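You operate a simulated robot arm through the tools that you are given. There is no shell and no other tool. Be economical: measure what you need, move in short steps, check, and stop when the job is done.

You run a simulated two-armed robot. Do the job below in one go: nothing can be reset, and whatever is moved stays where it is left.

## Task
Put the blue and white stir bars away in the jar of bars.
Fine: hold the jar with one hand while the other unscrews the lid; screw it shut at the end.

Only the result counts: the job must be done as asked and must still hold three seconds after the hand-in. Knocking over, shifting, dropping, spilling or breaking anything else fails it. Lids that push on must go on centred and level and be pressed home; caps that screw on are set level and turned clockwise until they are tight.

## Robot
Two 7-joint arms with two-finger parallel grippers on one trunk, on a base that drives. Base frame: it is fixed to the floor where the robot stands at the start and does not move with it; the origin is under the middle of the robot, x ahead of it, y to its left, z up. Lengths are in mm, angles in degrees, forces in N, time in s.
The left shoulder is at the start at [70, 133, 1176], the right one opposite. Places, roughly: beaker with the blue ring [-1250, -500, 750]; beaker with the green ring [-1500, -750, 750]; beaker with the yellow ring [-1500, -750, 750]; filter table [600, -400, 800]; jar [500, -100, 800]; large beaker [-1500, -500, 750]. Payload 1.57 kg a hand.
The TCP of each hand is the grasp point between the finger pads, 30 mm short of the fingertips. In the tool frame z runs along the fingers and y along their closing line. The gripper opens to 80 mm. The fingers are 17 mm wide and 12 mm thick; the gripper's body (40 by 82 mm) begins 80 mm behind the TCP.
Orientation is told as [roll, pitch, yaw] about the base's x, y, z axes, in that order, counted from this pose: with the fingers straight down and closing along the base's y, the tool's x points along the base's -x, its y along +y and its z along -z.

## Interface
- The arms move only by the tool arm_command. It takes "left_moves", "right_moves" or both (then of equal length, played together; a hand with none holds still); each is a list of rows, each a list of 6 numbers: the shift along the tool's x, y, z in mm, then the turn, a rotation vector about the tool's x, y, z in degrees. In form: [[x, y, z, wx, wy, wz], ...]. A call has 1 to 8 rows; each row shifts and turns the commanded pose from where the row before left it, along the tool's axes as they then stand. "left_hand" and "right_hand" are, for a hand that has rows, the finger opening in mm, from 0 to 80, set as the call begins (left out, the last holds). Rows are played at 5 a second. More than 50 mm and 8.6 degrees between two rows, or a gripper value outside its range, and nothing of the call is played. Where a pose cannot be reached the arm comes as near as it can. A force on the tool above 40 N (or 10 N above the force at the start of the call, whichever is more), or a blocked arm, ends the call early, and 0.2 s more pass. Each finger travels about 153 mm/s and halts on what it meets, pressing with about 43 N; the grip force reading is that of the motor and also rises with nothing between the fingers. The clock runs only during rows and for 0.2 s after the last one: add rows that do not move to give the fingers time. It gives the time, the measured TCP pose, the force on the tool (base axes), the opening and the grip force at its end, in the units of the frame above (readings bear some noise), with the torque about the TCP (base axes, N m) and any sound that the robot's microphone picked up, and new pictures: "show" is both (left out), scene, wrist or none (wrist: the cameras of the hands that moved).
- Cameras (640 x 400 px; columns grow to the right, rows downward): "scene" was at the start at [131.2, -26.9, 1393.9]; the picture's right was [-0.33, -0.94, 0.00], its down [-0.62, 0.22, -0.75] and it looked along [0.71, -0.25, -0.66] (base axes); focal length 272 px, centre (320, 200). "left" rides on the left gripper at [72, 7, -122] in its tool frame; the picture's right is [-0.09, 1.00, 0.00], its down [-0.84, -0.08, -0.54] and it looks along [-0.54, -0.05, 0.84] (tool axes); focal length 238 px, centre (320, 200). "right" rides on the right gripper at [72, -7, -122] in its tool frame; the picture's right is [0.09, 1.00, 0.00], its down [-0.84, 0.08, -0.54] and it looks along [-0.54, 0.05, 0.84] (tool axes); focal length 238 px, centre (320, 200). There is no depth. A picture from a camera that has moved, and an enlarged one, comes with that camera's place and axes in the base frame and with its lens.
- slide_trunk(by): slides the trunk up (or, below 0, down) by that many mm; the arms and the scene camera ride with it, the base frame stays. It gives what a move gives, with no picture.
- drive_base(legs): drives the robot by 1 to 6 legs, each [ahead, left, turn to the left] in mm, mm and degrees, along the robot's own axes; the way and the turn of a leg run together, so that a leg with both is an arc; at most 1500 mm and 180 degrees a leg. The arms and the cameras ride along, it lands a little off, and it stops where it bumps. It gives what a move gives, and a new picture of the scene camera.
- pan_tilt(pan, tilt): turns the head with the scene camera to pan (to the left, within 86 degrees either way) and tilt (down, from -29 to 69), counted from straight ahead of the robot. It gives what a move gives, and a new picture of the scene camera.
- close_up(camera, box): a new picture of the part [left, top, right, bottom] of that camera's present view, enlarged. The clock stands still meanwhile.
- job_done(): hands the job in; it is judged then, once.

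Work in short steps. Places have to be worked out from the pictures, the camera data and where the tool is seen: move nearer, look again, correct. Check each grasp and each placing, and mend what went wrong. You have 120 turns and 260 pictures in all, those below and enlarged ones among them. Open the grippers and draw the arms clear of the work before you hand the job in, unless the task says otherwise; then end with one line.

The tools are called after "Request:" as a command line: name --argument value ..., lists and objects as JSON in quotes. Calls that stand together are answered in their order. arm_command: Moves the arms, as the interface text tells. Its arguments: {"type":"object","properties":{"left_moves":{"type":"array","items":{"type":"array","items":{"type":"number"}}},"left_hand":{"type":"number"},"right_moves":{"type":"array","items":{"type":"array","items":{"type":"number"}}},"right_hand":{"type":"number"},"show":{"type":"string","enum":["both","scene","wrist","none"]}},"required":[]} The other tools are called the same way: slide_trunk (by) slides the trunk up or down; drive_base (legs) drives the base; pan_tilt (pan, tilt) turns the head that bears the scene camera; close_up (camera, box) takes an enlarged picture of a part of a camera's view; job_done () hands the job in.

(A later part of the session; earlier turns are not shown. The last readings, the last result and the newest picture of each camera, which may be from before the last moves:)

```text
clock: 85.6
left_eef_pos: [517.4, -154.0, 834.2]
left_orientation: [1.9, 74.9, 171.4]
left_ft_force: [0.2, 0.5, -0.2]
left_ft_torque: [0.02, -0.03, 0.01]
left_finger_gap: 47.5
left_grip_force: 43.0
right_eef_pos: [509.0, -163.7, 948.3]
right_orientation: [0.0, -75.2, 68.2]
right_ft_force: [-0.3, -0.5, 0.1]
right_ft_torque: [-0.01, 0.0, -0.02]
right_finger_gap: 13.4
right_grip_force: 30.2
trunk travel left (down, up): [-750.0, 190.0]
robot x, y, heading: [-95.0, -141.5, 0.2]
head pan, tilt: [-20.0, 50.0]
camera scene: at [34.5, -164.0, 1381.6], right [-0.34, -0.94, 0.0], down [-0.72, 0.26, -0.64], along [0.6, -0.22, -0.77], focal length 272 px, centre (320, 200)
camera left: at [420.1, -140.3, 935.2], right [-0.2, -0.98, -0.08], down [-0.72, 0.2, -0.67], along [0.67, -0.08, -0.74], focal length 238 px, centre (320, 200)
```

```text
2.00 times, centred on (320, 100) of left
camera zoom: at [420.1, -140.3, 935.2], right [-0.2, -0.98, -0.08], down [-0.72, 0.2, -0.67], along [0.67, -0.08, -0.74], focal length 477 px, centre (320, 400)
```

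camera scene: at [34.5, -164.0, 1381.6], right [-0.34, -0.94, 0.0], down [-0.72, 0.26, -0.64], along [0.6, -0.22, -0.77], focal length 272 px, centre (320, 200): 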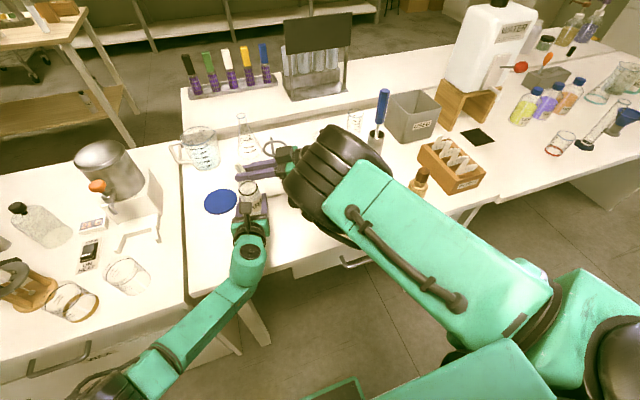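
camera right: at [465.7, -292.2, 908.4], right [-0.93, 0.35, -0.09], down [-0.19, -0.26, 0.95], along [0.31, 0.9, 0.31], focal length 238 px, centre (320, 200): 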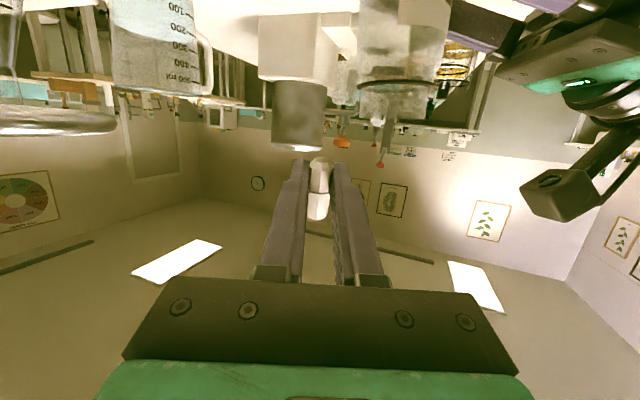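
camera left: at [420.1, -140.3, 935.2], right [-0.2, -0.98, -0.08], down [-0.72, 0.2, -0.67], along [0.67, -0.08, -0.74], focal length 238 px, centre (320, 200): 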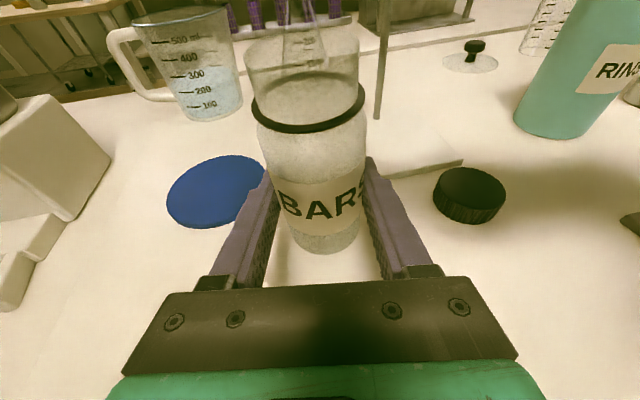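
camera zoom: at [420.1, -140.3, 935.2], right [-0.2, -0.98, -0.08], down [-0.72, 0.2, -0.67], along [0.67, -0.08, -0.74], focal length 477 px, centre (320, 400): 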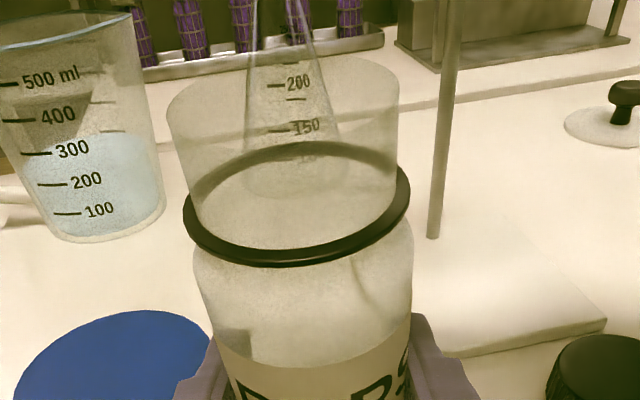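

Geometry matches the picture: bar is over the mouth, low end ≈ 18 mm above the rim. I raise the jar 18 mm.

Request:
arm_command --left_moves '[[8.7, 0, -2.3, 0, 0, 0], [8.7, 0, -2.4, 0, 0, 0], [0, 0, 0, 0, 0, 0]]' --show "wrist"

Request:
close_up --camera "left" --box '[160, 0, 480, 200]'

Request:
close_up --camera "scene" --box '[210, 150, 310, 212]'

```text
clock: 86.4
left_eef_pos: [516.2, -152.8, 851.9]
left_orientation: [1.8, 74.8, 171.4]
left_ft_force: [-0.4, 0.5, -0.2]
left_ft_torque: [-0.05, -0.04, 0.02]
left_finger_gap: 47.2
left_grip_force: 43.7
right_eef_pos: [510.7, -164.5, 947.0]
right_orientation: [0.1, -75.1, 68.1]
right_ft_force: [0.5, -0.1, -1.0]
right_ft_torque: [-0.02, -0.01, 0.03]
right_finger_gap: 13.2
right_grip_force: 29.9
trunk travel left (down, up): [-750.0, 190.0]
robot x, y, heading: [-89.6, -139.6, 0.2]
head pan, tilt: [-20.0, 50.0]
camera left: at [419.7, -139.4, 953.7], right [-0.2, -0.98, -0.08], down [-0.72, 0.2, -0.67], along [0.67, -0.08, -0.74], focal length 238 px, centre (320, 200)
```

left: 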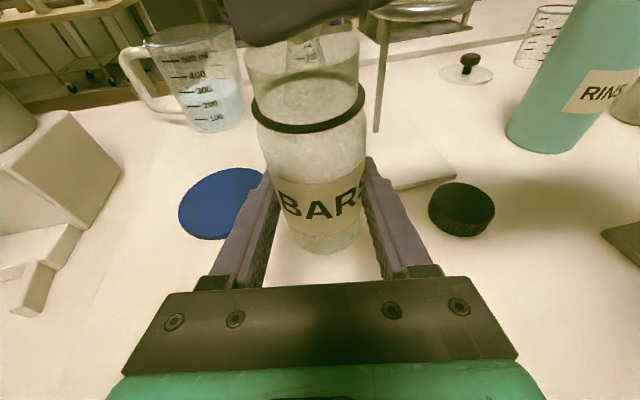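

```text
2.00 times, centred on (320, 100) of left
camera zoom: at [419.7, -139.4, 953.7], right [-0.2, -0.98, -0.08], down [-0.72, 0.2, -0.67], along [0.67, -0.08, -0.74], focal length 477 px, centre (320, 400)
```

zoom: 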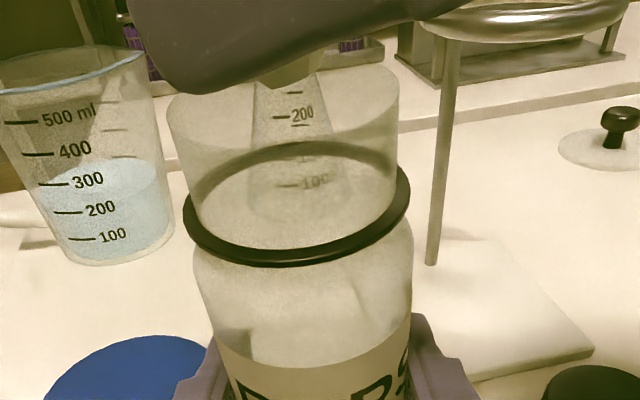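

```text
6.40 times, centred on (260, 181) of scene
camera zoom: at [34.8, -164.3, 1381.6], right [-0.34, -0.94, 0.0], down [-0.72, 0.26, -0.64], along [0.6, -0.22, -0.77], focal length 1743 px, centre (704, 322)
```

zoom: 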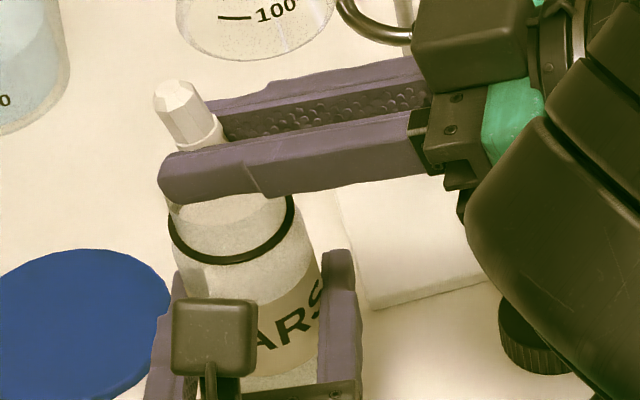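

The bar's tip is centred just above the mouth. I raise 3 mm more and then open the right hand to 32 mm to drop it.

Request:
arm_command --left_moves '[[2.9, 0, -0.8, 0, 0, 0], [0, 0, 0, 0, 0, 0]]' --show "none"

Request:
arm_command --right_moves '[[0, 0, 0, 0, 0, 0], [0, 0, 0, 0, 0, 0], [0, 0, 0, 0, 0, 0]]' --right_hand 32 --show "scene"

Request:
close_up --camera "left" --box '[160, 0, 480, 200]'

Request:
close_up --camera "scene" --box '[210, 150, 310, 212]'

```text
clock: 87.0
left_eef_pos: [516.1, -152.7, 856.1]
left_orientation: [1.7, 74.8, 171.3]
left_ft_force: [0.3, -0.4, -2.5]
left_ft_torque: [0.01, 0.05, -0.01]
left_finger_gap: 47.5
left_grip_force: 43.6
right_eef_pos: [509.9, -164.1, 948.3]
right_orientation: [-0.1, -75.4, 68.2]
right_ft_force: [-0.5, 0.5, 0.9]
right_ft_torque: [0.04, -0.03, 0.0]
right_finger_gap: 13.0
right_grip_force: 30.1
trunk travel left (down, up): [-750.0, 190.0]
robot x, y, heading: [-90.9, -141.3, 0.2]
head pan, tilt: [-20.0, 50.0]
```

```text
clock: 87.8
left_eef_pos: [516.0, -152.7, 855.3]
left_orientation: [1.8, 74.8, 171.3]
left_ft_force: [0.2, 0.5, -2.1]
left_ft_torque: [0.03, -0.04, 0.0]
left_finger_gap: 47.4
left_grip_force: 42.8
right_eef_pos: [511.0, -165.1, 946.8]
right_orientation: [0.1, -75.2, 68.1]
right_ft_force: [0.3, -0.6, 0.2]
right_ft_torque: [0.0, -0.03, 0.0]
right_finger_gap: 32.1
right_grip_force: 0.1
trunk travel left (down, up): [-750.0, 190.0]
robot x, y, heading: [-90.8, -140.5, 0.3]
head pan, tilt: [-20.0, 50.0]
camera scene: at [34.6, -164.2, 1381.6], right [-0.34, -0.94, 0.0], down [-0.72, 0.26, -0.64], along [0.6, -0.22, -0.77], focal length 272 px, centre (320, 200)
```

scene: 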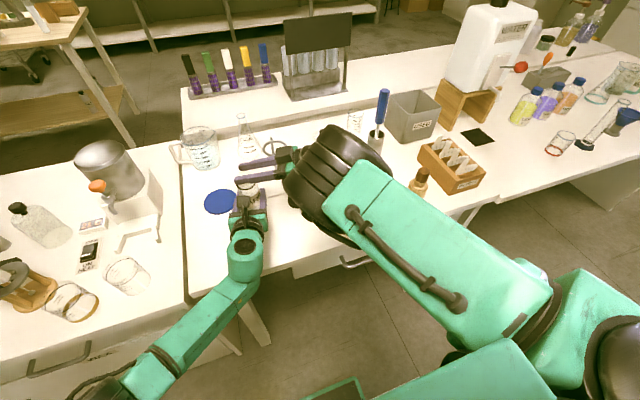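

```text
2.00 times, centred on (320, 100) of left
camera zoom: at [419.3, -139.7, 956.6], right [-0.2, -0.98, -0.08], down [-0.72, 0.2, -0.67], along [0.67, -0.08, -0.74], focal length 477 px, centre (320, 400)
```

zoom: 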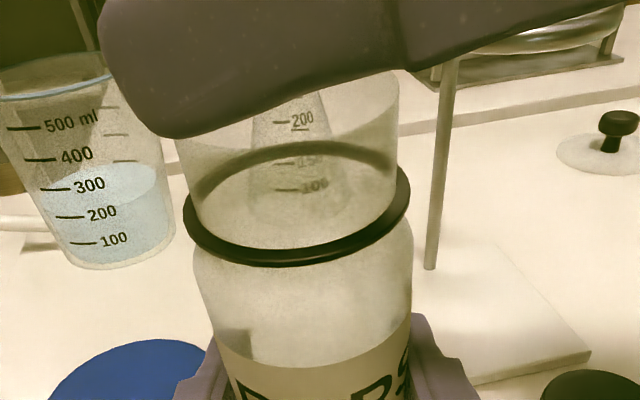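

```text
6.40 times, centred on (260, 181) of scene
camera zoom: at [34.6, -164.2, 1381.6], right [-0.34, -0.94, 0.0], down [-0.72, 0.26, -0.64], along [0.6, -0.22, -0.77], focal length 1743 px, centre (704, 322)
```

zoom: 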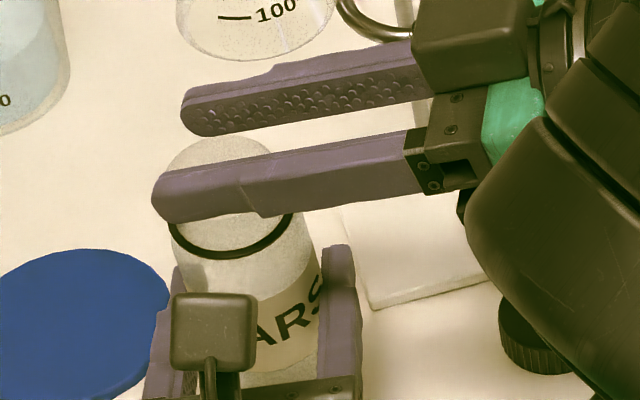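

The bar has gone from the fingers. I look at the lower jar to confirm it is inside.

Request:
close_up --camera "left" --box '[240, 100, 400, 260]'

```text
2.50 times, centred on (320, 180) of left
camera zoom: at [419.3, -139.7, 956.6], right [-0.2, -0.98, -0.08], down [-0.72, 0.2, -0.67], along [0.67, -0.08, -0.74], focal length 596 px, centre (320, 250)
```

zoom: 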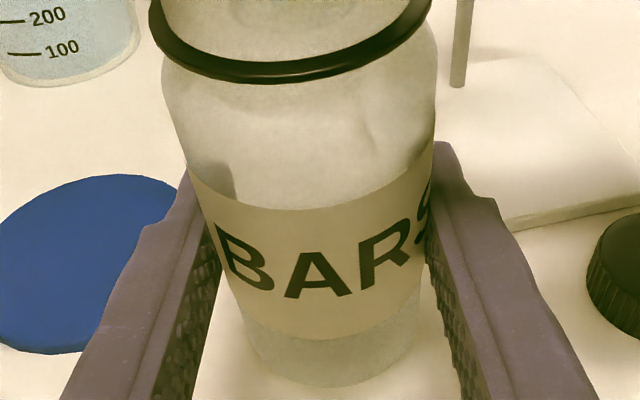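

Not visible behind the label. I withdraw the right hand and un-pitch it, then look down into the jar with its camera.

Request:
arm_command --right_moves '[[-30, 0, 0, 0, 0, 0], [-30, 0, -10, 0, 0, 0], [0, 0, -40, 0, 0, 0], [0, 0, -30, 0, 0, 0], [0, 0, 0, 0, 8.4, 0], [0, 0, 0, 0, 8.4, 0], [0, 0, 0, 0, 8.4, 0], [0, 0, 0, 0, 8.4, 0]]' --show "none"

Request:
arm_command --right_moves '[[0, 0, 0, 0, 8.3, 0], [0, 0, 0, 0, 8.3, 0], [0, 0, 0, 0, 8.3, 0], [0, 0, 0, 0, 8.3, 0], [0, 0, 0, 0, 8.3, 0], [0, 0, 0, 0, 0, 0]]' --show "both"

```text
clock: 89.6
left_eef_pos: [516.3, -152.6, 855.0]
left_orientation: [1.9, 74.9, 171.6]
left_ft_force: [0.3, 0.0, -0.6]
left_ft_torque: [0.01, 0.0, -0.03]
left_finger_gap: 47.4
left_grip_force: 43.0
right_eef_pos: [496.5, -230.2, 1025.7]
right_orientation: [-0.1, -41.5, 68.0]
right_ft_force: [0.7, 1.3, -0.1]
right_ft_torque: [0.03, -0.01, 0.02]
right_finger_gap: 32.2
right_grip_force: 0.1
right hand out of reach, approached as far as the arm can: row 1, 2
trunk travel left (down, up): [-750.0, 190.0]
robot x, y, heading: [-87.6, -140.4, 0.1]
head pan, tilt: [-20.0, 50.0]
```

```text
clock: 91.0
left_eef_pos: [516.8, -153.1, 856.8]
left_orientation: [1.8, 74.8, 171.3]
left_ft_force: [-0.3, -0.4, -0.7]
left_ft_torque: [-0.02, 0.03, -0.01]
left_finger_gap: 47.5
left_grip_force: 42.9
right_eef_pos: [497.5, -231.3, 1023.2]
right_orientation: [0.0, 0.0, 68.1]
right_ft_force: [0.5, -0.2, 0.2]
right_ft_torque: [0.04, -0.03, -0.01]
right_finger_gap: 31.6
right_grip_force: 0.0
trunk travel left (down, up): [-750.0, 190.0]
robot x, y, heading: [-91.6, -143.6, 0.4]
head pan, tilt: [-20.0, 50.0]
camera scene: at [34.2, -164.5, 1381.7], right [-0.34, -0.94, 0.0], down [-0.72, 0.26, -0.64], along [0.6, -0.22, -0.77], focal length 272 px, centre (320, 200)
camera right: at [476.7, -299.8, 1145.1], right [-0.96, 0.29, 0.0], down [0.24, 0.81, 0.54], along [0.16, 0.52, -0.84], focal length 238 px, centre (320, 200)
```

scene: 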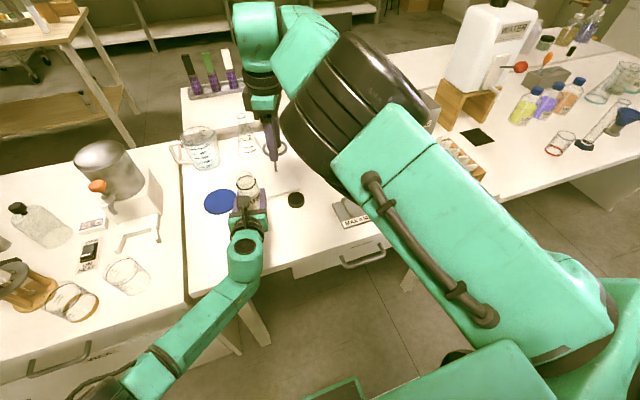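
right: 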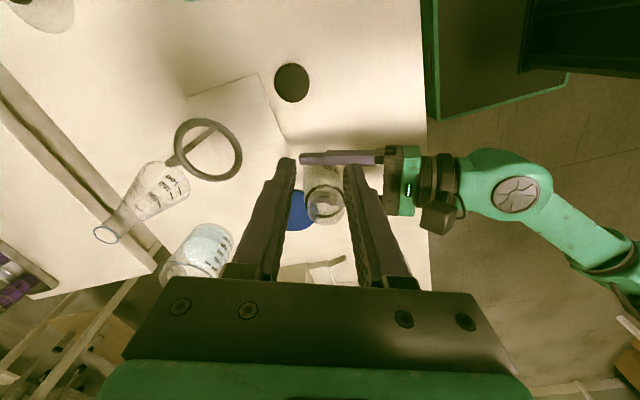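

Request:
close_up --camera "right" --box '[280, 140, 380, 240]'

Request:
close_up --camera "scene" --box '[210, 150, 310, 230]'

```text
4.00 times, centred on (330, 190) of right
camera zoom: at [476.7, -299.8, 1145.1], right [-0.96, 0.29, 0.0], down [0.24, 0.81, 0.54], along [0.16, 0.52, -0.84], focal length 953 px, centre (280, 240)
```

zoom: 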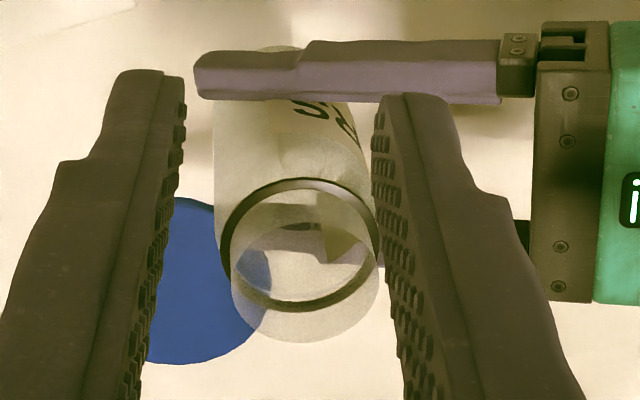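

```text
5.00 times, centred on (260, 190) of scene
camera zoom: at [34.2, -164.5, 1381.7], right [-0.34, -0.94, 0.0], down [-0.72, 0.26, -0.64], along [0.6, -0.22, -0.77], focal length 1362 px, centre (620, 250)
```

zoom: 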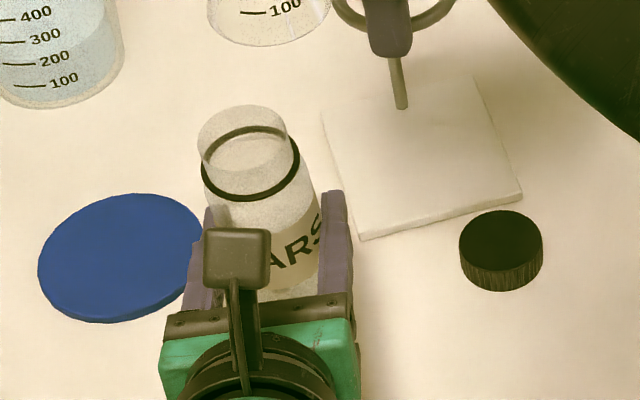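

No bar lies anywhere outside, so it most likely is in the jar (white on white); I'll check again later. Now the blue bar: turn back to yaw 0 and go above it.

Request:
arm_command --right_moves '[[0, 0, 0, 0, 0, 8.5], [0, 0, 0, 0, 0, 8.5], [0, 0, 0, 0, 0, 8.5], [0, 0, 0, 0, 0, 8.5], [0, 0, 0, 0, 0, 8.5], [0, 0, 0, 0, 0, 8.5], [0, 0, 0, 0, 0, 8.5], [0, 0, 0, 0, 0, 8.5]]' --right_hand 44 --show "none"

Request:
arm_command --right_moves '[[0, -40, 0, 0, 0, 0], [0, -40, 0, 0, 0, 0], [5, -40, 20, 0, 0, 0], [15, -40, 20, 0, 0, 0], [15, -40, 20, 0, 0, 0], [17, -16, 40, 0, 0, 0], [0, 0, 40, 0, 0, 0], [0, 0, 0, 0, 0, 0]]' --show "both"

Request:
close_up --camera "right" --box '[220, 80, 420, 205]'

```text
clock: 92.8
left_eef_pos: [516.9, -152.9, 856.1]
left_orientation: [1.8, 74.9, 171.3]
left_ft_force: [-0.7, -0.1, -0.9]
left_ft_torque: [-0.01, 0.02, -0.04]
left_finger_gap: 47.5
left_grip_force: 42.6
right_eef_pos: [496.7, -230.7, 1024.1]
right_orientation: [0.1, 0.1, -0.1]
right_ft_force: [0.2, 0.8, -0.4]
right_ft_torque: [0.0, -0.02, 0.01]
right_finger_gap: 44.1
right_grip_force: 0.0
trunk travel left (down, up): [-750.0, 190.0]
robot x, y, heading: [-93.5, -138.4, 0.2]
head pan, tilt: [-20.0, 50.0]
```

```text
clock: 94.6
left_eef_pos: [516.5, -153.3, 855.1]
left_orientation: [1.8, 74.8, 171.4]
left_ft_force: [-0.9, -0.7, -0.6]
left_ft_torque: [-0.03, 0.0, -0.01]
left_finger_gap: 47.6
left_grip_force: 43.2
right_eef_pos: [445.9, -448.0, 882.4]
right_orientation: [0.1, 0.0, 0.2]
right_ft_force: [0.4, 0.8, -0.5]
right_ft_torque: [0.01, -0.01, -0.02]
right_finger_gap: 44.1
right_grip_force: 0.1
trunk travel left (down, up): [-750.0, 190.0]
robot x, y, heading: [-89.4, -140.5, 0.5]
head pan, tilt: [-20.0, 50.0]
camera scene: at [34.1, -164.1, 1381.7], right [-0.34, -0.94, 0.0], down [-0.72, 0.26, -0.64], along [0.6, -0.22, -0.77], focal length 272 px, centre (320, 200)
camera right: at [375.5, -453.2, 1002.9], right [-0.09, 1.0, 0.0], down [0.84, 0.08, 0.54], along [0.54, 0.05, -0.84], focal length 238 px, centre (320, 200)
```

scene: 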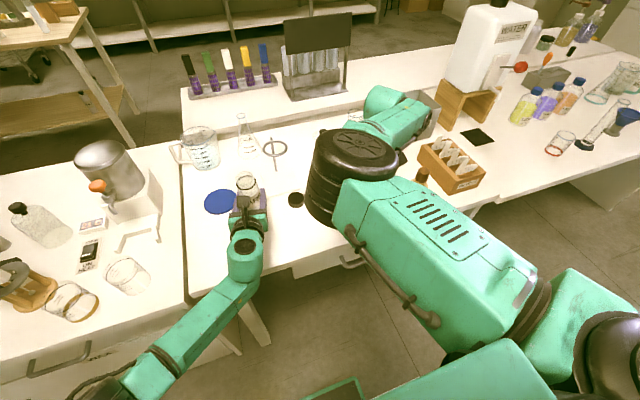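
right: 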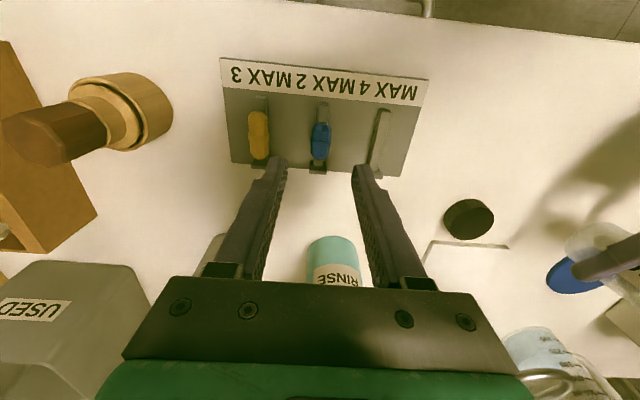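

```text
3.20 times, centred on (320, 142) of right
camera zoom: at [375.5, -453.2, 1002.9], right [-0.09, 1.0, 0.0], down [0.84, 0.08, 0.54], along [0.54, 0.05, -0.84], focal length 763 px, centre (320, 384)
```

zoom: 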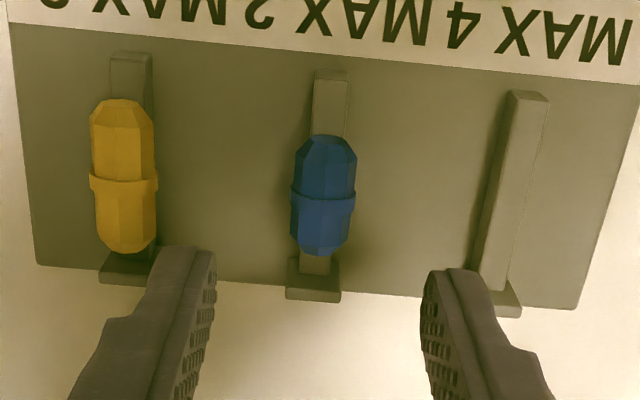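

Blue bar spans x 426–459 at y -446. I descend 60 mm to z ≈ 822, gripping at x ≈ 447.

Request:
arm_command --right_moves '[[-1, 1.5, 20, 0, 0, 0], [0, 0, 20, 0, 0, 0], [0, 0, 20, 0, 0, 0], [0, 0, 0, 0, 0, 0]]' --show "none"

Request:
close_up --camera "right" --box '[220, 110, 420, 235]'

```text
clock: 95.6
left_eef_pos: [517.1, -151.9, 855.3]
left_orientation: [1.9, 74.9, 171.4]
left_ft_force: [-0.1, -0.6, -1.9]
left_ft_torque: [0.01, 0.02, 0.03]
left_finger_gap: 47.6
left_grip_force: 42.8
right_eef_pos: [446.4, -445.3, 821.2]
right_orientation: [0.1, -0.1, 0.2]
right_ft_force: [-0.8, 0.5, 0.3]
right_ft_torque: [0.0, 0.01, 0.02]
right_finger_gap: 43.9
right_grip_force: 0.1
trunk travel left (down, up): [-750.0, 190.0]
robot x, y, heading: [-90.3, -140.6, -0.1]
head pan, tilt: [-20.0, 50.0]
```

```text
3.20 times, centred on (320, 172) of right
camera zoom: at [375.4, -451.4, 943.6], right [-0.09, 1.0, 0.0], down [0.84, 0.08, 0.54], along [0.54, 0.05, -0.84], focal length 763 px, centre (320, 288)
```

zoom: 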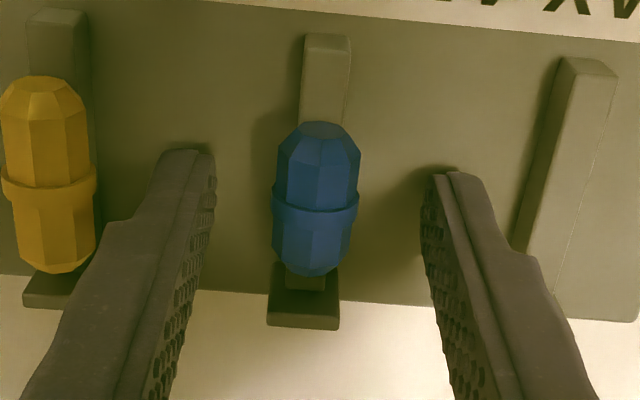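

Aligned. I close on the blue bar and lift it.

Request:
arm_command --right_moves '[[0, 0, 0, 0, 0, 0], [0, 0, 0, 0, 0, 0], [0, 0, 0, 0, 0, 0]]' --right_hand 0 --show "none"

Request:
arm_command --right_moves '[[0, 0, -10, 0, 0, 0], [0, 0, -25, 0, 0, 0], [0, 0, -40, 0, 0, 0], [0, 0, -40, 0, 0, 0], [0, 0, 0, 0, 0, 0]]' --show "wrist"

Request:
close_up --camera "right" --box '[220, 80, 420, 205]'

```text
clock: 96.4
left_eef_pos: [516.4, -152.5, 856.2]
left_orientation: [1.8, 74.8, 171.3]
left_ft_force: [0.4, 0.7, -0.1]
left_ft_torque: [0.0, -0.01, 0.02]
left_finger_gap: 47.4
left_grip_force: 43.3
right_eef_pos: [447.0, -445.0, 822.9]
right_orientation: [0.0, 0.1, 0.1]
right_ft_force: [0.4, -0.4, 0.4]
right_ft_torque: [-0.03, 0.0, 0.0]
right_finger_gap: 13.3
right_grip_force: 30.5
trunk travel left (down, up): [-750.0, 190.0]
robot x, y, heading: [-90.4, -138.8, 0.0]
head pan, tilt: [-20.0, 50.0]
```

```text
clock: 97.6
left_eef_pos: [516.4, -153.3, 854.5]
left_orientation: [1.8, 74.8, 171.3]
left_ft_force: [-0.3, 0.8, -0.6]
left_ft_torque: [0.04, 0.03, 0.01]
left_finger_gap: 47.4
left_grip_force: 42.5
right_eef_pos: [448.1, -443.3, 939.5]
right_orientation: [0.1, 0.0, 0.1]
right_ft_force: [0.3, -0.9, -0.5]
right_ft_torque: [-0.04, 0.06, -0.01]
right_finger_gap: 13.3
right_grip_force: 30.1
trunk travel left (down, up): [-750.0, 190.0]
robot x, y, heading: [-90.8, -141.7, 0.4]
head pan, tilt: [-20.0, 50.0]
camera right: at [377.2, -450.8, 1060.3], right [-0.09, 1.0, 0.0], down [0.84, 0.08, 0.54], along [0.54, 0.05, -0.84], focal length 238 px, centre (320, 200)
```

right: 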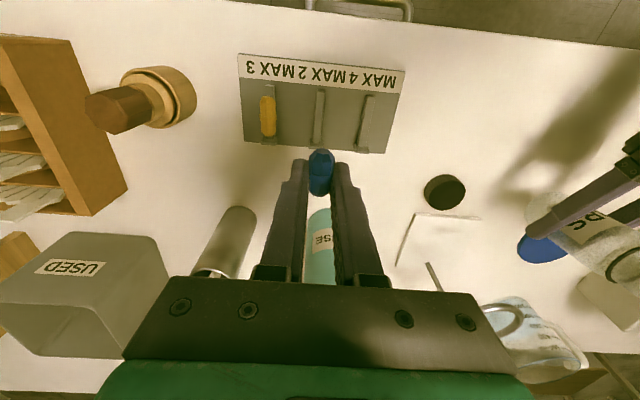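

```text
3.20 times, centred on (320, 142) of right
camera zoom: at [377.2, -450.8, 1060.3], right [-0.09, 1.0, 0.0], down [0.84, 0.08, 0.54], along [0.54, 0.05, -0.84], focal length 763 px, centre (320, 384)
```

zoom: 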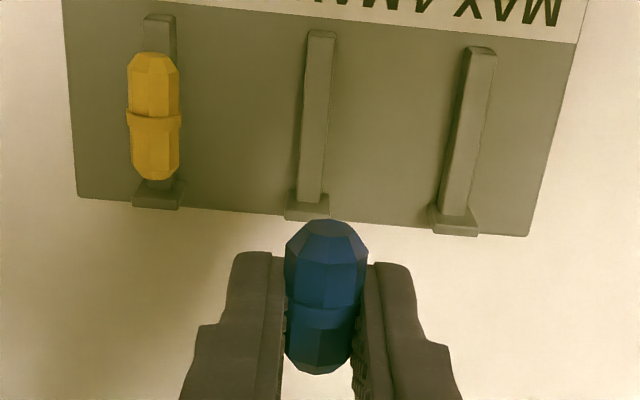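

Blue bar held. I repeat the same path: raise and go to the jar's right side, lower the jar 22 mm meanwhile, then yaw 68°.

Request:
arm_command --right_moves '[[-9, 35, -18, 0, 0, 0], [-9, 42, -18, 0, 0, 0], [-9, 42, -18, 0, 0, 0], [-9, 45, -14, 0, 0, 0], [-9, 46, 0, 0, 0, 0], [0, 0, 0, 0, 0, 0]]' --left_moves '[[-5.3, 0, 1.45, 0, 0, 0], [-5.3, 0, 1.45, 0, 0, 0], [-5.3, 0, 1.45, 0, 0, 0], [-5.3, 0, 1.45, 0, 0, 0], [0, 0, 0, 0, 0, 0], [0, 0, 0, 0, 0, 0]]' --show "none"

Request:
arm_command --right_moves '[[0, 0, 0, 0, 0, -8.5], [0, 0, 0, 0, 0, -8.5], [0, 0, 0, 0, 0, -8.5], [0, 0, 0, 0, 0, -8.5], [0, 0, 0, 0, 0, -8.5], [0, 0, 0, 0, 0, -8.5], [0, 0, 0, 0, 0, -8.5], [0, 0, 0, 0, 0, -8.5]]' --show "wrist"

Request:
close_up --camera "right" --box '[290, 140, 430, 240]'

```text
clock: 99.0
left_eef_pos: [516.0, -153.7, 834.4]
left_orientation: [1.7, 74.9, 171.2]
left_ft_force: [-0.2, 0.5, -0.6]
left_ft_torque: [0.02, 0.02, 0.02]
left_finger_gap: 47.5
left_grip_force: 43.3
right_eef_pos: [491.3, -235.5, 1008.8]
right_orientation: [0.1, -0.1, 0.1]
right_ft_force: [-0.7, -0.8, -0.4]
right_ft_torque: [0.0, 0.02, -0.01]
right_finger_gap: 13.1
right_grip_force: 30.1
trunk travel left (down, up): [-750.0, 190.0]
robot x, y, heading: [-89.4, -138.3, 0.0]
head pan, tilt: [-20.0, 50.0]
```

```text
clock: 100.8
left_eef_pos: [516.2, -153.1, 833.7]
left_orientation: [1.8, 74.9, 171.5]
left_ft_force: [0.0, 0.4, -0.7]
left_ft_torque: [0.03, 0.0, 0.04]
left_finger_gap: 47.4
left_grip_force: 43.0
right_eef_pos: [491.3, -234.3, 1007.0]
right_orientation: [0.0, -0.1, 68.4]
right_ft_force: [-0.2, 0.4, -0.3]
right_ft_torque: [-0.01, -0.02, 0.03]
right_finger_gap: 13.2
right_grip_force: 30.5
trunk travel left (down, up): [-750.0, 190.0]
robot x, y, heading: [-91.1, -140.6, 0.3]
head pan, tilt: [-20.0, 50.0]
camera right: at [471.7, -304.0, 1127.9], right [-0.96, 0.28, 0.0], down [0.24, 0.81, 0.54], along [0.15, 0.52, -0.84], focal length 238 px, centre (320, 200)
```

right: 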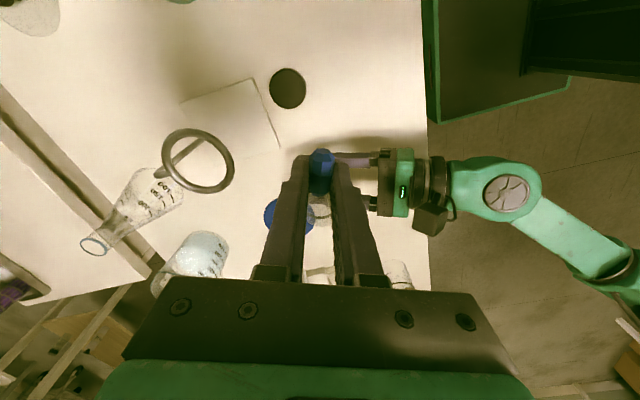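

```text
4.00 times, centred on (360, 190) of right
camera zoom: at [471.7, -304.0, 1127.9], right [-0.96, 0.28, 0.0], down [0.24, 0.81, 0.54], along [0.15, 0.52, -0.84], focal length 953 px, centre (160, 240)
```

zoom: 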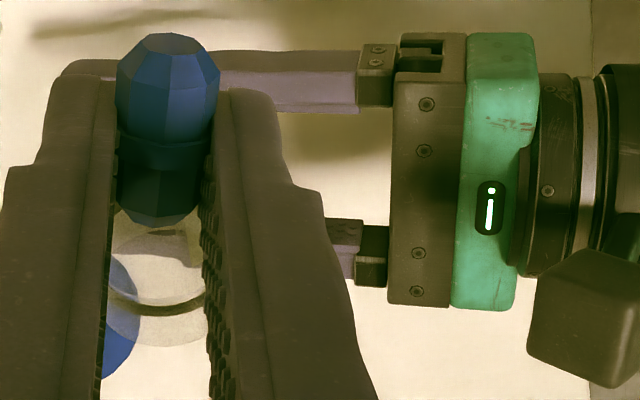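

I pitch -75° and move to the same place as before, [510, -164, 950].

Request:
arm_command --right_moves '[[0, 0, 0, 0, -8.4, 0], [0, 0, 0, 0, -8.4, 0], [0, 0, 0, 0, -8.4, 0], [0, 0, 0, 0, -8.4, 0], [0, 0, 0, 0, -8.4, 0], [0, 0, 0, 0, -8.4, 0], [0, 0, 0, 0, -8.4, 0], [0, 0, 0, 0, -8.4, 0]]' --show "none"

Request:
arm_command --right_moves '[[0, 0, 0, 0, -8, 0], [18, 6, 43, 0, 0, 0], [18, 6, 43, 0, 0, 0], [0, 0, 0, 0, 0, 0]]' --show "none"

Request:
close_up --camera "scene" --box '[210, 140, 330, 215]'

```text
clock: 102.6
left_eef_pos: [517.3, -153.2, 833.9]
left_orientation: [1.7, 74.8, 171.3]
left_ft_force: [-0.2, -0.5, -1.0]
left_ft_torque: [-0.01, 0.03, 0.02]
left_finger_gap: 47.4
left_grip_force: 42.6
right_eef_pos: [496.4, -237.5, 1006.2]
right_orientation: [0.0, -67.5, 68.1]
right_ft_force: [0.4, 0.1, 0.1]
right_ft_torque: [0.01, -0.01, 0.02]
right_finger_gap: 13.0
right_grip_force: 29.9
right hand out of reach, approached as far as the arm can: row 2
trunk travel left (down, up): [-750.0, 190.0]
robot x, y, heading: [-90.9, -138.1, -0.1]
head pan, tilt: [-20.0, 50.0]
```

```text
clock: 103.6
left_eef_pos: [517.7, -153.4, 834.5]
left_orientation: [1.7, 74.9, 171.2]
left_ft_force: [-0.4, 0.4, -0.4]
left_ft_torque: [0.01, -0.01, 0.04]
left_finger_gap: 47.4
left_grip_force: 43.2
right_eef_pos: [510.3, -163.4, 949.2]
right_orientation: [0.1, -75.4, 68.0]
right_ft_force: [0.3, -0.2, -0.3]
right_ft_torque: [0.03, 0.0, -0.01]
right_finger_gap: 13.5
right_grip_force: 30.1
trunk travel left (down, up): [-750.0, 190.0]
robot x, y, heading: [-90.8, -140.2, 0.2]
head pan, tilt: [-20.0, 50.0]
```

```text
5.33 times, centred on (270, 178) of scene
camera zoom: at [34.4, -165.2, 1381.6], right [-0.34, -0.94, 0.0], down [-0.72, 0.26, -0.64], along [0.6, -0.22, -0.77], focal length 1453 px, centre (587, 320)
```

zoom: 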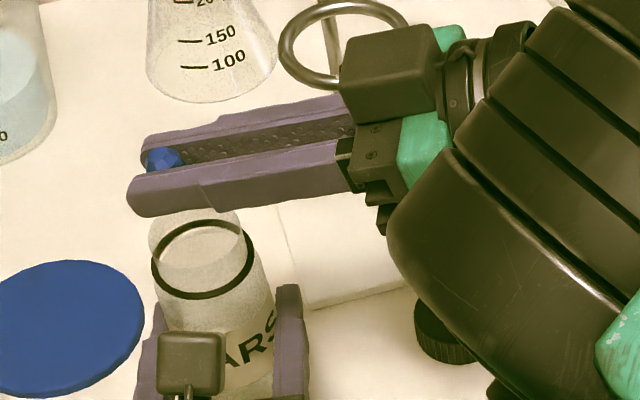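

Same geometry as before; the blue bar hangs ~21 mm below its grip. I raise the jar 19 mm and look.

Request:
arm_command --left_moves '[[9, 0, -2.4, 0, 0, 0], [5, 0, -1.3, 0, 0, 0], [4.4, 0, -1.2, 0, 0, 0], [0, 0, 0, 0, 0, 0]]' --show "none"

Request:
close_up --camera "left" --box '[160, 0, 480, 200]'

```text
clock: 104.6
left_eef_pos: [516.8, -153.2, 851.1]
left_orientation: [1.9, 74.8, 171.4]
left_ft_force: [0.1, 0.4, -1.0]
left_ft_torque: [-0.01, -0.01, -0.03]
left_finger_gap: 47.5
left_grip_force: 43.2
right_eef_pos: [510.8, -165.1, 949.4]
right_orientation: [0.2, -75.4, 68.2]
right_ft_force: [-0.1, -0.8, 0.1]
right_ft_torque: [-0.01, 0.02, 0.02]
right_finger_gap: 12.9
right_grip_force: 29.8
trunk travel left (down, up): [-750.0, 190.0]
robot x, y, heading: [-91.1, -144.1, 0.2]
head pan, tilt: [-20.0, 50.0]
```

```text
2.00 times, centred on (320, 100) of left
camera zoom: at [420.1, -141.0, 952.5], right [-0.2, -0.98, -0.08], down [-0.72, 0.2, -0.67], along [0.67, -0.08, -0.74], focal length 477 px, centre (320, 400)
```

zoom: 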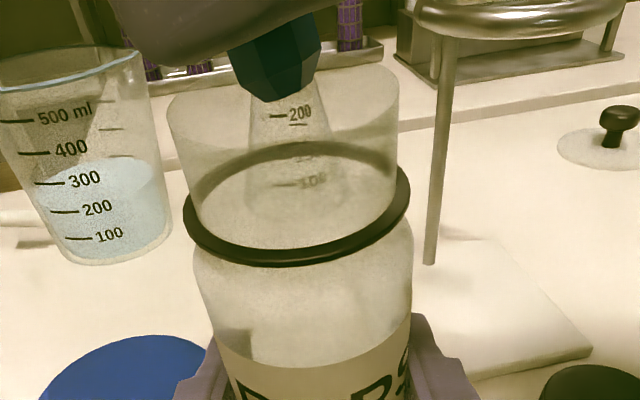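

The blue tip is centred in the mouth. I release it.

Request:
arm_command --right_moves '[[0, 0, 0, 0, 0, 0], [0, 0, 0, 0, 0, 0], [0, 0, 0, 0, 0, 0]]' --right_hand 32 --show "none"

Request:
close_up --camera "left" --box '[200, 20, 440, 260]'

Request:
close_up --camera "scene" --box '[210, 140, 330, 215]'

```text
clock: 105.4
left_eef_pos: [517.6, -153.5, 851.2]
left_orientation: [1.9, 74.8, 171.4]
left_ft_force: [1.2, 0.3, -0.7]
left_ft_torque: [0.02, -0.03, 0.0]
left_finger_gap: 47.5
left_grip_force: 42.9
right_eef_pos: [510.5, -163.4, 951.4]
right_orientation: [0.2, -75.4, 68.1]
right_ft_force: [-0.1, 0.5, -0.3]
right_ft_torque: [-0.01, -0.03, 0.0]
right_finger_gap: 31.7
right_grip_force: 0.0
trunk travel left (down, up): [-750.0, 190.0]
robot x, y, heading: [-86.6, -136.4, 0.2]
head pan, tilt: [-20.0, 50.0]
```

```text
1.67 times, centred on (320, 140) of left
camera zoom: at [420.1, -141.0, 952.4], right [-0.2, -0.98, -0.08], down [-0.72, 0.2, -0.67], along [0.67, -0.08, -0.74], focal length 397 px, centre (320, 300)
```

zoom: 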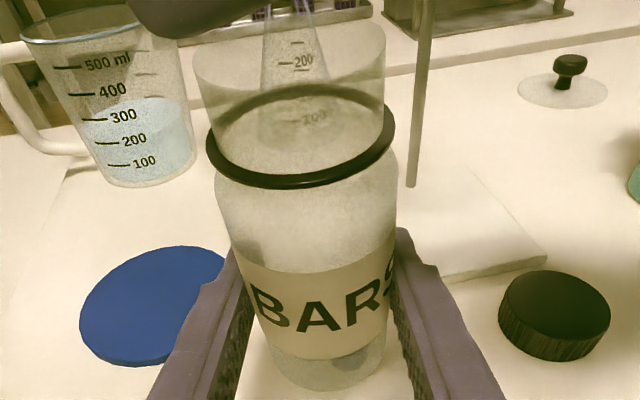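

```text
5.33 times, centred on (270, 178) of scene
camera zoom: at [34.7, -164.2, 1381.6], right [-0.34, -0.94, 0.0], down [-0.72, 0.26, -0.64], along [0.6, -0.22, -0.77], focal length 1453 px, centre (587, 320)
```

zoom: 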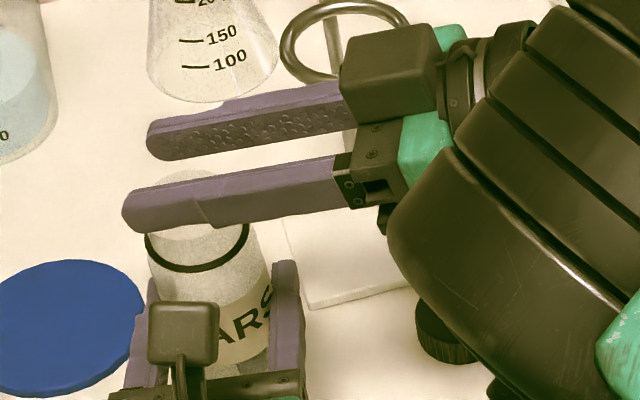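

Both bars are in. I retract and un-pitch the right hand while the left brings the jar back to its old spot.

Request:
arm_command --right_moves '[[-30, 0, 0, 0, 0, 0], [-30, 0, -10, 0, 0, 0], [0, 0, -40, 0, 0, 0], [0, 0, -30, 0, 0, 0], [0, 0, 0, 0, 8.4, 0], [0, 0, 0, 0, 8.4, 0], [0, 0, 0, 0, 8.4, 0], [0, 0, 0, 0, 8.4, 0]]' --left_moves '[[0, 0, 0, 0, 0, 0], [0, 0, 0, 0, 0, 0], [-9, 0, 0, 0, 0, 0], [-6.3, -6, -7.7, 0, 0, 0], [-6.3, -6, -7.7, 0, 0, 0], [-6.3, -6, -7.7, 0, 0, 0], [-6.2, -6, -7.6, 0, 0, 0], [0, 0, 0, 0, 0, 0]]' --show "none"

Request:
arm_command --right_moves '[[0, 0, 0, 0, 8.3, 0], [0, 0, 0, 0, 8.3, 0], [0, 0, 0, 0, 8.3, 0], [0, 0, 0, 0, 8.3, 0], [0, 0, 0, 0, 8.3, 0], [0, 0, 0, 0, 0, 0]]' --show "wrist"

Request:
close_up --camera "left" --box '[200, 0, 520, 260]'

Request:
close_up --camera "right" --box '[240, 60, 440, 260]'

```text
clock: 107.2
left_eef_pos: [483.1, -122.3, 828.5]
left_orientation: [2.0, 74.9, 171.5]
left_ft_force: [0.1, -0.3, -0.8]
left_ft_torque: [0.01, 0.02, 0.01]
left_finger_gap: 47.3
left_grip_force: 43.3
right_eef_pos: [499.3, -231.6, 1025.1]
right_orientation: [0.0, -41.5, 68.1]
right_ft_force: [-0.3, 0.2, 0.5]
right_ft_torque: [-0.02, -0.01, 0.0]
right_finger_gap: 32.1
right_grip_force: 0.1
right hand out of reach, approached as far as the arm can: row 1, 2
trunk travel left (down, up): [-750.0, 190.0]
robot x, y, heading: [-89.3, -138.1, 0.3]
head pan, tilt: [-20.0, 50.0]
```

```text
clock: 108.6
left_eef_pos: [483.5, -123.1, 828.6]
left_orientation: [1.8, 74.9, 171.3]
left_ft_force: [0.1, 0.5, -0.8]
left_ft_torque: [-0.02, -0.02, -0.02]
left_finger_gap: 47.2
left_grip_force: 42.7
right_eef_pos: [499.4, -231.9, 1025.7]
right_orientation: [0.0, -0.1, 68.2]
right_ft_force: [0.3, 0.9, 0.1]
right_ft_torque: [0.0, -0.03, 0.01]
right_finger_gap: 31.6
right_grip_force: 0.1
trunk travel left (down, up): [-750.0, 190.0]
robot x, y, heading: [-88.1, -140.6, 0.3]
head pan, tilt: [-20.0, 50.0]
camera right: at [479.0, -299.9, 1146.3], right [-0.96, 0.29, 0.0], down [0.24, 0.8, 0.54], along [0.16, 0.52, -0.84], focal length 238 px, centre (320, 200)
```

right: 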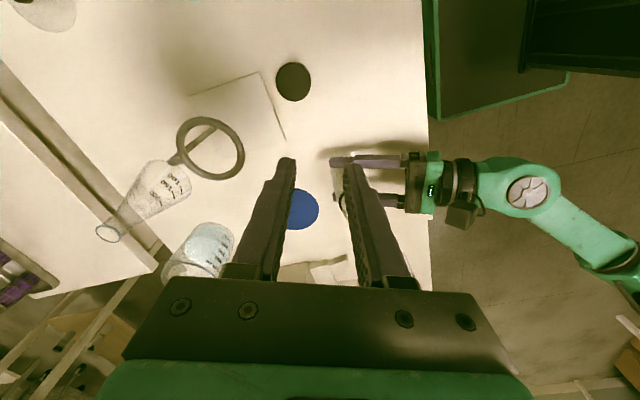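

```text
1.54 times, centred on (360, 130) of left
camera zoom: at [386.4, -110.3, 929.4], right [-0.2, -0.98, -0.08], down [-0.72, 0.2, -0.67], along [0.67, -0.08, -0.74], focal length 367 px, centre (258, 308)
```

zoom: 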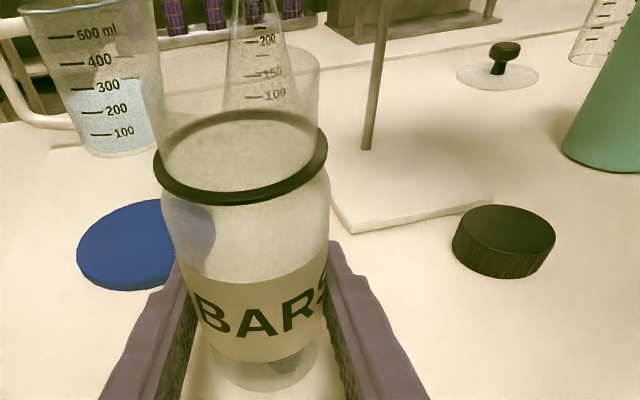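

```text
2.00 times, centred on (340, 160) of right
camera zoom: at [479.0, -299.9, 1146.3], right [-0.96, 0.29, 0.0], down [0.24, 0.8, 0.54], along [0.16, 0.52, -0.84], focal length 477 px, centre (280, 280)
```

zoom: 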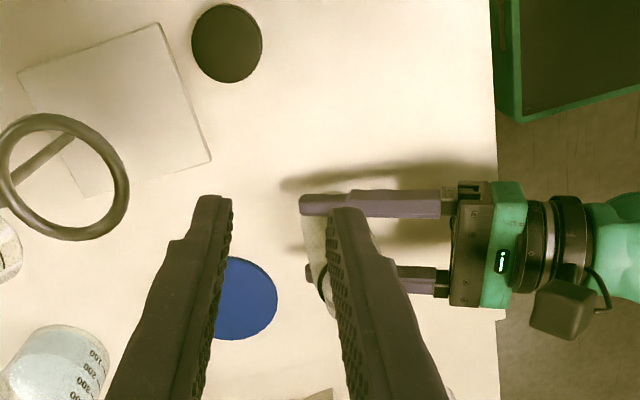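

Jar is back at [483, -123] and the blue bar shows dimly in its base. The lid lies near [518, -268]; I turn to yaw 0 and hover above it.

Request:
arm_command --right_moves '[[0, 0, 0, 0, 0, 8.5], [0, 0, 0, 0, 0, 8.5], [0, 0, 0, 0, 0, 8.5], [0, 0, 0, 0, 0, 8.5], [0, 0, 0, 0, 0, 8.5], [0, 0, 0, 0, 0, 8.5], [0, 0, 0, 0, 0, 8.5], [0, 0, 0, 0, 0, 8.5]]' --right_hand 74 --show "none"

Request:
arm_command --right_moves '[[-9, -18, 30, 0, 0, 0], [-9, -18, 30, 0, 0, 0], [0, 0, 45, 0, 0, 0], [0, 0, 25, 0, 0, 0], [0, 0, 0, 0, 0, 0]]' --show "wrist"

```text
clock: 110.4
left_eef_pos: [483.8, -123.3, 827.3]
left_orientation: [1.7, 74.9, 171.4]
left_ft_force: [1.2, -0.5, -0.9]
left_ft_torque: [0.02, -0.01, -0.01]
left_finger_gap: 47.2
left_grip_force: 42.6
right_eef_pos: [500.1, -230.2, 1025.1]
right_orientation: [0.2, -0.1, -0.2]
right_ft_force: [0.1, -0.7, 0.3]
right_ft_torque: [0.02, 0.02, -0.01]
right_finger_gap: 73.9
right_grip_force: 0.1
trunk travel left (down, up): [-750.0, 190.0]
robot x, y, heading: [-90.1, -140.1, 0.1]
head pan, tilt: [-20.0, 50.0]
```

```text
clock: 111.6
left_eef_pos: [482.7, -122.9, 829.2]
left_orientation: [2.0, 74.7, 171.4]
left_ft_force: [-0.7, 0.2, -1.8]
left_ft_torque: [0.01, -0.01, 0.03]
left_finger_gap: 47.6
left_grip_force: 42.7
right_eef_pos: [517.5, -265.8, 895.5]
right_orientation: [0.1, -0.1, 0.2]
right_ft_force: [-1.3, -0.2, -0.3]
right_ft_torque: [-0.04, -0.04, 0.01]
right_finger_gap: 73.9
right_grip_force: 0.1
trunk travel left (down, up): [-750.0, 190.0]
robot x, y, heading: [-88.0, -142.8, 0.2]
head pan, tilt: [-20.0, 50.0]
camera right: at [446.3, -272.6, 1016.5], right [-0.09, 1.0, 0.0], down [0.84, 0.08, 0.54], along [0.54, 0.05, -0.84], focal length 238 px, centre (320, 200)
```

right: 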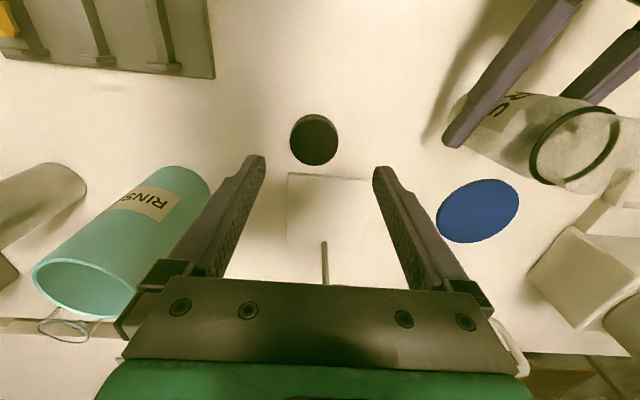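

Lid at [517.6, -271.5]. I centre on it and descend to TCP z ≈ 814.

Request:
arm_command --right_moves '[[0, -5.5, 30, 0, 0, 0], [0, 0, 30, 0, 0, 0], [0, 0, 14, 0, 0, 0], [0, 0, 6, 0, 0, 0], [0, 0, 0, 0, 0, 0]]' --show "wrist"

Request:
close_up --camera "left" --box '[360, 60, 560, 220]'

```text
clock: 112.8
left_eef_pos: [483.7, -122.4, 828.7]
left_orientation: [1.8, 74.8, 171.4]
left_ft_force: [-0.8, -0.9, 0.0]
left_ft_torque: [0.01, 0.0, 0.0]
left_finger_gap: 47.3
left_grip_force: 43.0
right_eef_pos: [504.0, -276.3, 814.6]
right_orientation: [0.2, -0.1, 0.1]
right_ft_force: [-0.3, 0.3, 0.1]
right_ft_torque: [-0.04, 0.01, -0.02]
right_finger_gap: 73.9
right_grip_force: 0.0
right hand out of reach, approached as far as the arm can: row 2, 3
trunk travel left (down, up): [-750.0, 190.0]
robot x, y, heading: [-92.0, -140.1, 0.1]
head pan, tilt: [-20.0, 50.0]
camera right: at [432.7, -281.8, 934.9], right [-0.09, 1.0, 0.0], down [0.84, 0.08, 0.54], along [0.54, 0.05, -0.84], focal length 238 px, centre (320, 200)
```

right: 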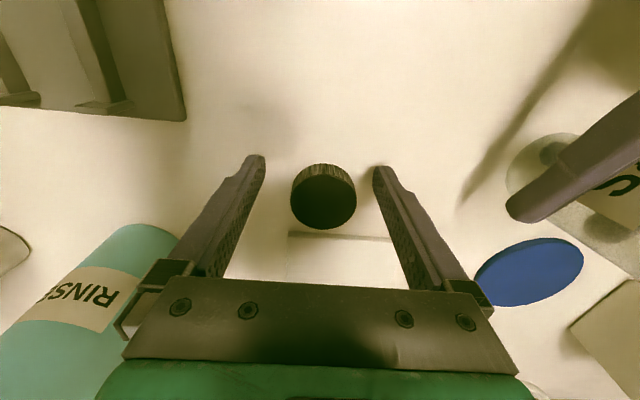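

```text
2.50 times, centred on (460, 140) of left
camera zoom: at [386.6, -110.2, 929.3], right [-0.2, -0.98, -0.08], down [-0.72, 0.2, -0.67], along [0.67, -0.08, -0.74], focal length 596 px, centre (-30, 350)
```

zoom: 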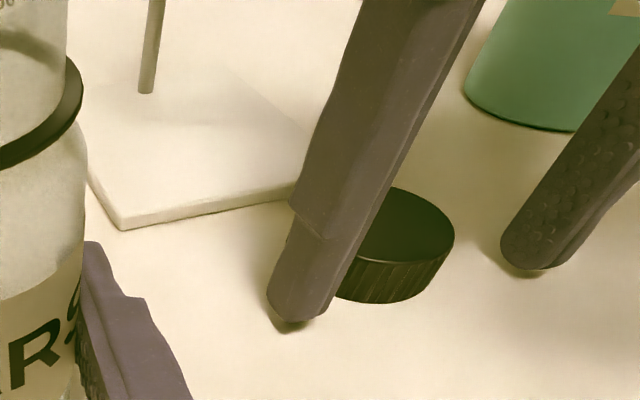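

The arm is at its reach limit here (lid centre at x ≈ 519, hand at 504). I lift both hands a little and drive the base 30 mm forward.

Request:
arm_command --right_moves '[[0, 0, -30, 0, 0, 0], [0, 0, -30, 0, 0, 0], [0, 0, 0, 0, 0, 0]]' --left_moves '[[9.7, 0, -2.6, 0, 0, 0], [0, 0, 0, 0, 0, 0], [0, 0, 0, 0, 0, 0]]' --show "none"

Request:
drive_base --legs '[[30, 0, 0]]'

Request:
close_up --camera "right" --box '[200, 100, 440, 250]'

```text
clock: 113.6
left_eef_pos: [484.4, -124.2, 837.8]
left_orientation: [1.5, 74.8, 171.1]
left_ft_force: [-0.3, -0.6, -0.9]
left_ft_torque: [0.02, -0.03, -0.01]
left_finger_gap: 47.7
left_grip_force: 42.8
right_eef_pos: [507.5, -274.4, 874.2]
right_orientation: [0.3, 0.1, 0.2]
right_ft_force: [0.0, -0.3, -1.2]
right_ft_torque: [0.02, 0.01, 0.02]
right_finger_gap: 74.1
right_grip_force: 0.1
right hand out of reach, approached as far as the arm can: row 1
trunk travel left (down, up): [-750.0, 190.0]
robot x, y, heading: [-87.3, -141.3, 0.3]
head pan, tilt: [-20.0, 50.0]
```

```text
clock: 114.5
left_eef_pos: [511.9, -123.7, 841.8]
left_orientation: [1.8, 75.0, 171.3]
left_ft_force: [-0.1, -1.0, -0.9]
left_ft_torque: [0.02, 0.0, -0.01]
left_finger_gap: 47.5
left_grip_force: 42.9
right_eef_pos: [535.0, -273.2, 877.4]
right_orientation: [0.2, -0.3, 0.2]
right_ft_force: [-0.8, 0.3, 0.0]
right_ft_torque: [0.0, -0.02, 0.0]
right_finger_gap: 74.0
right_grip_force: 0.0
trunk travel left (down, up): [-750.0, 190.0]
robot x, y, heading: [-56.9, -141.2, 0.1]
head pan, tilt: [-20.0, 50.0]
camera scene: at [60.0, -163.8, 1382.1], right [-0.34, -0.94, 0.0], down [-0.72, 0.26, -0.65], along [0.61, -0.22, -0.76], focal length 272 px, centre (320, 200)
```

scene: 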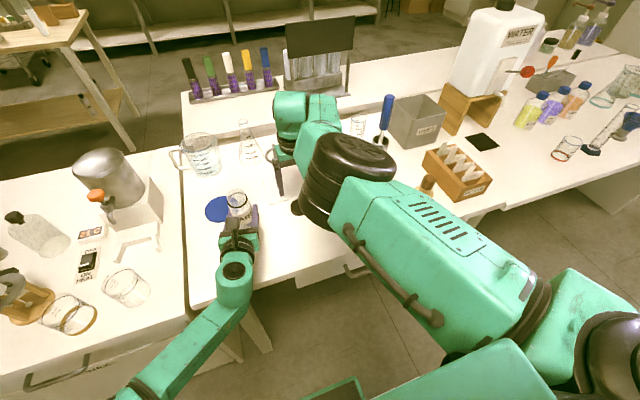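

```text
2.67 times, centred on (320, 175) of right
camera zoom: at [462.9, -280.4, 997.9], right [-0.09, 1.0, 0.0], down [0.83, 0.08, 0.55], along [0.54, 0.05, -0.84], focal length 636 px, centre (320, 267)
```

zoom: 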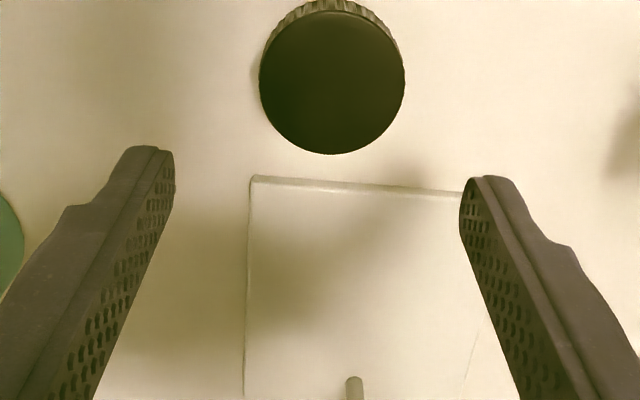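

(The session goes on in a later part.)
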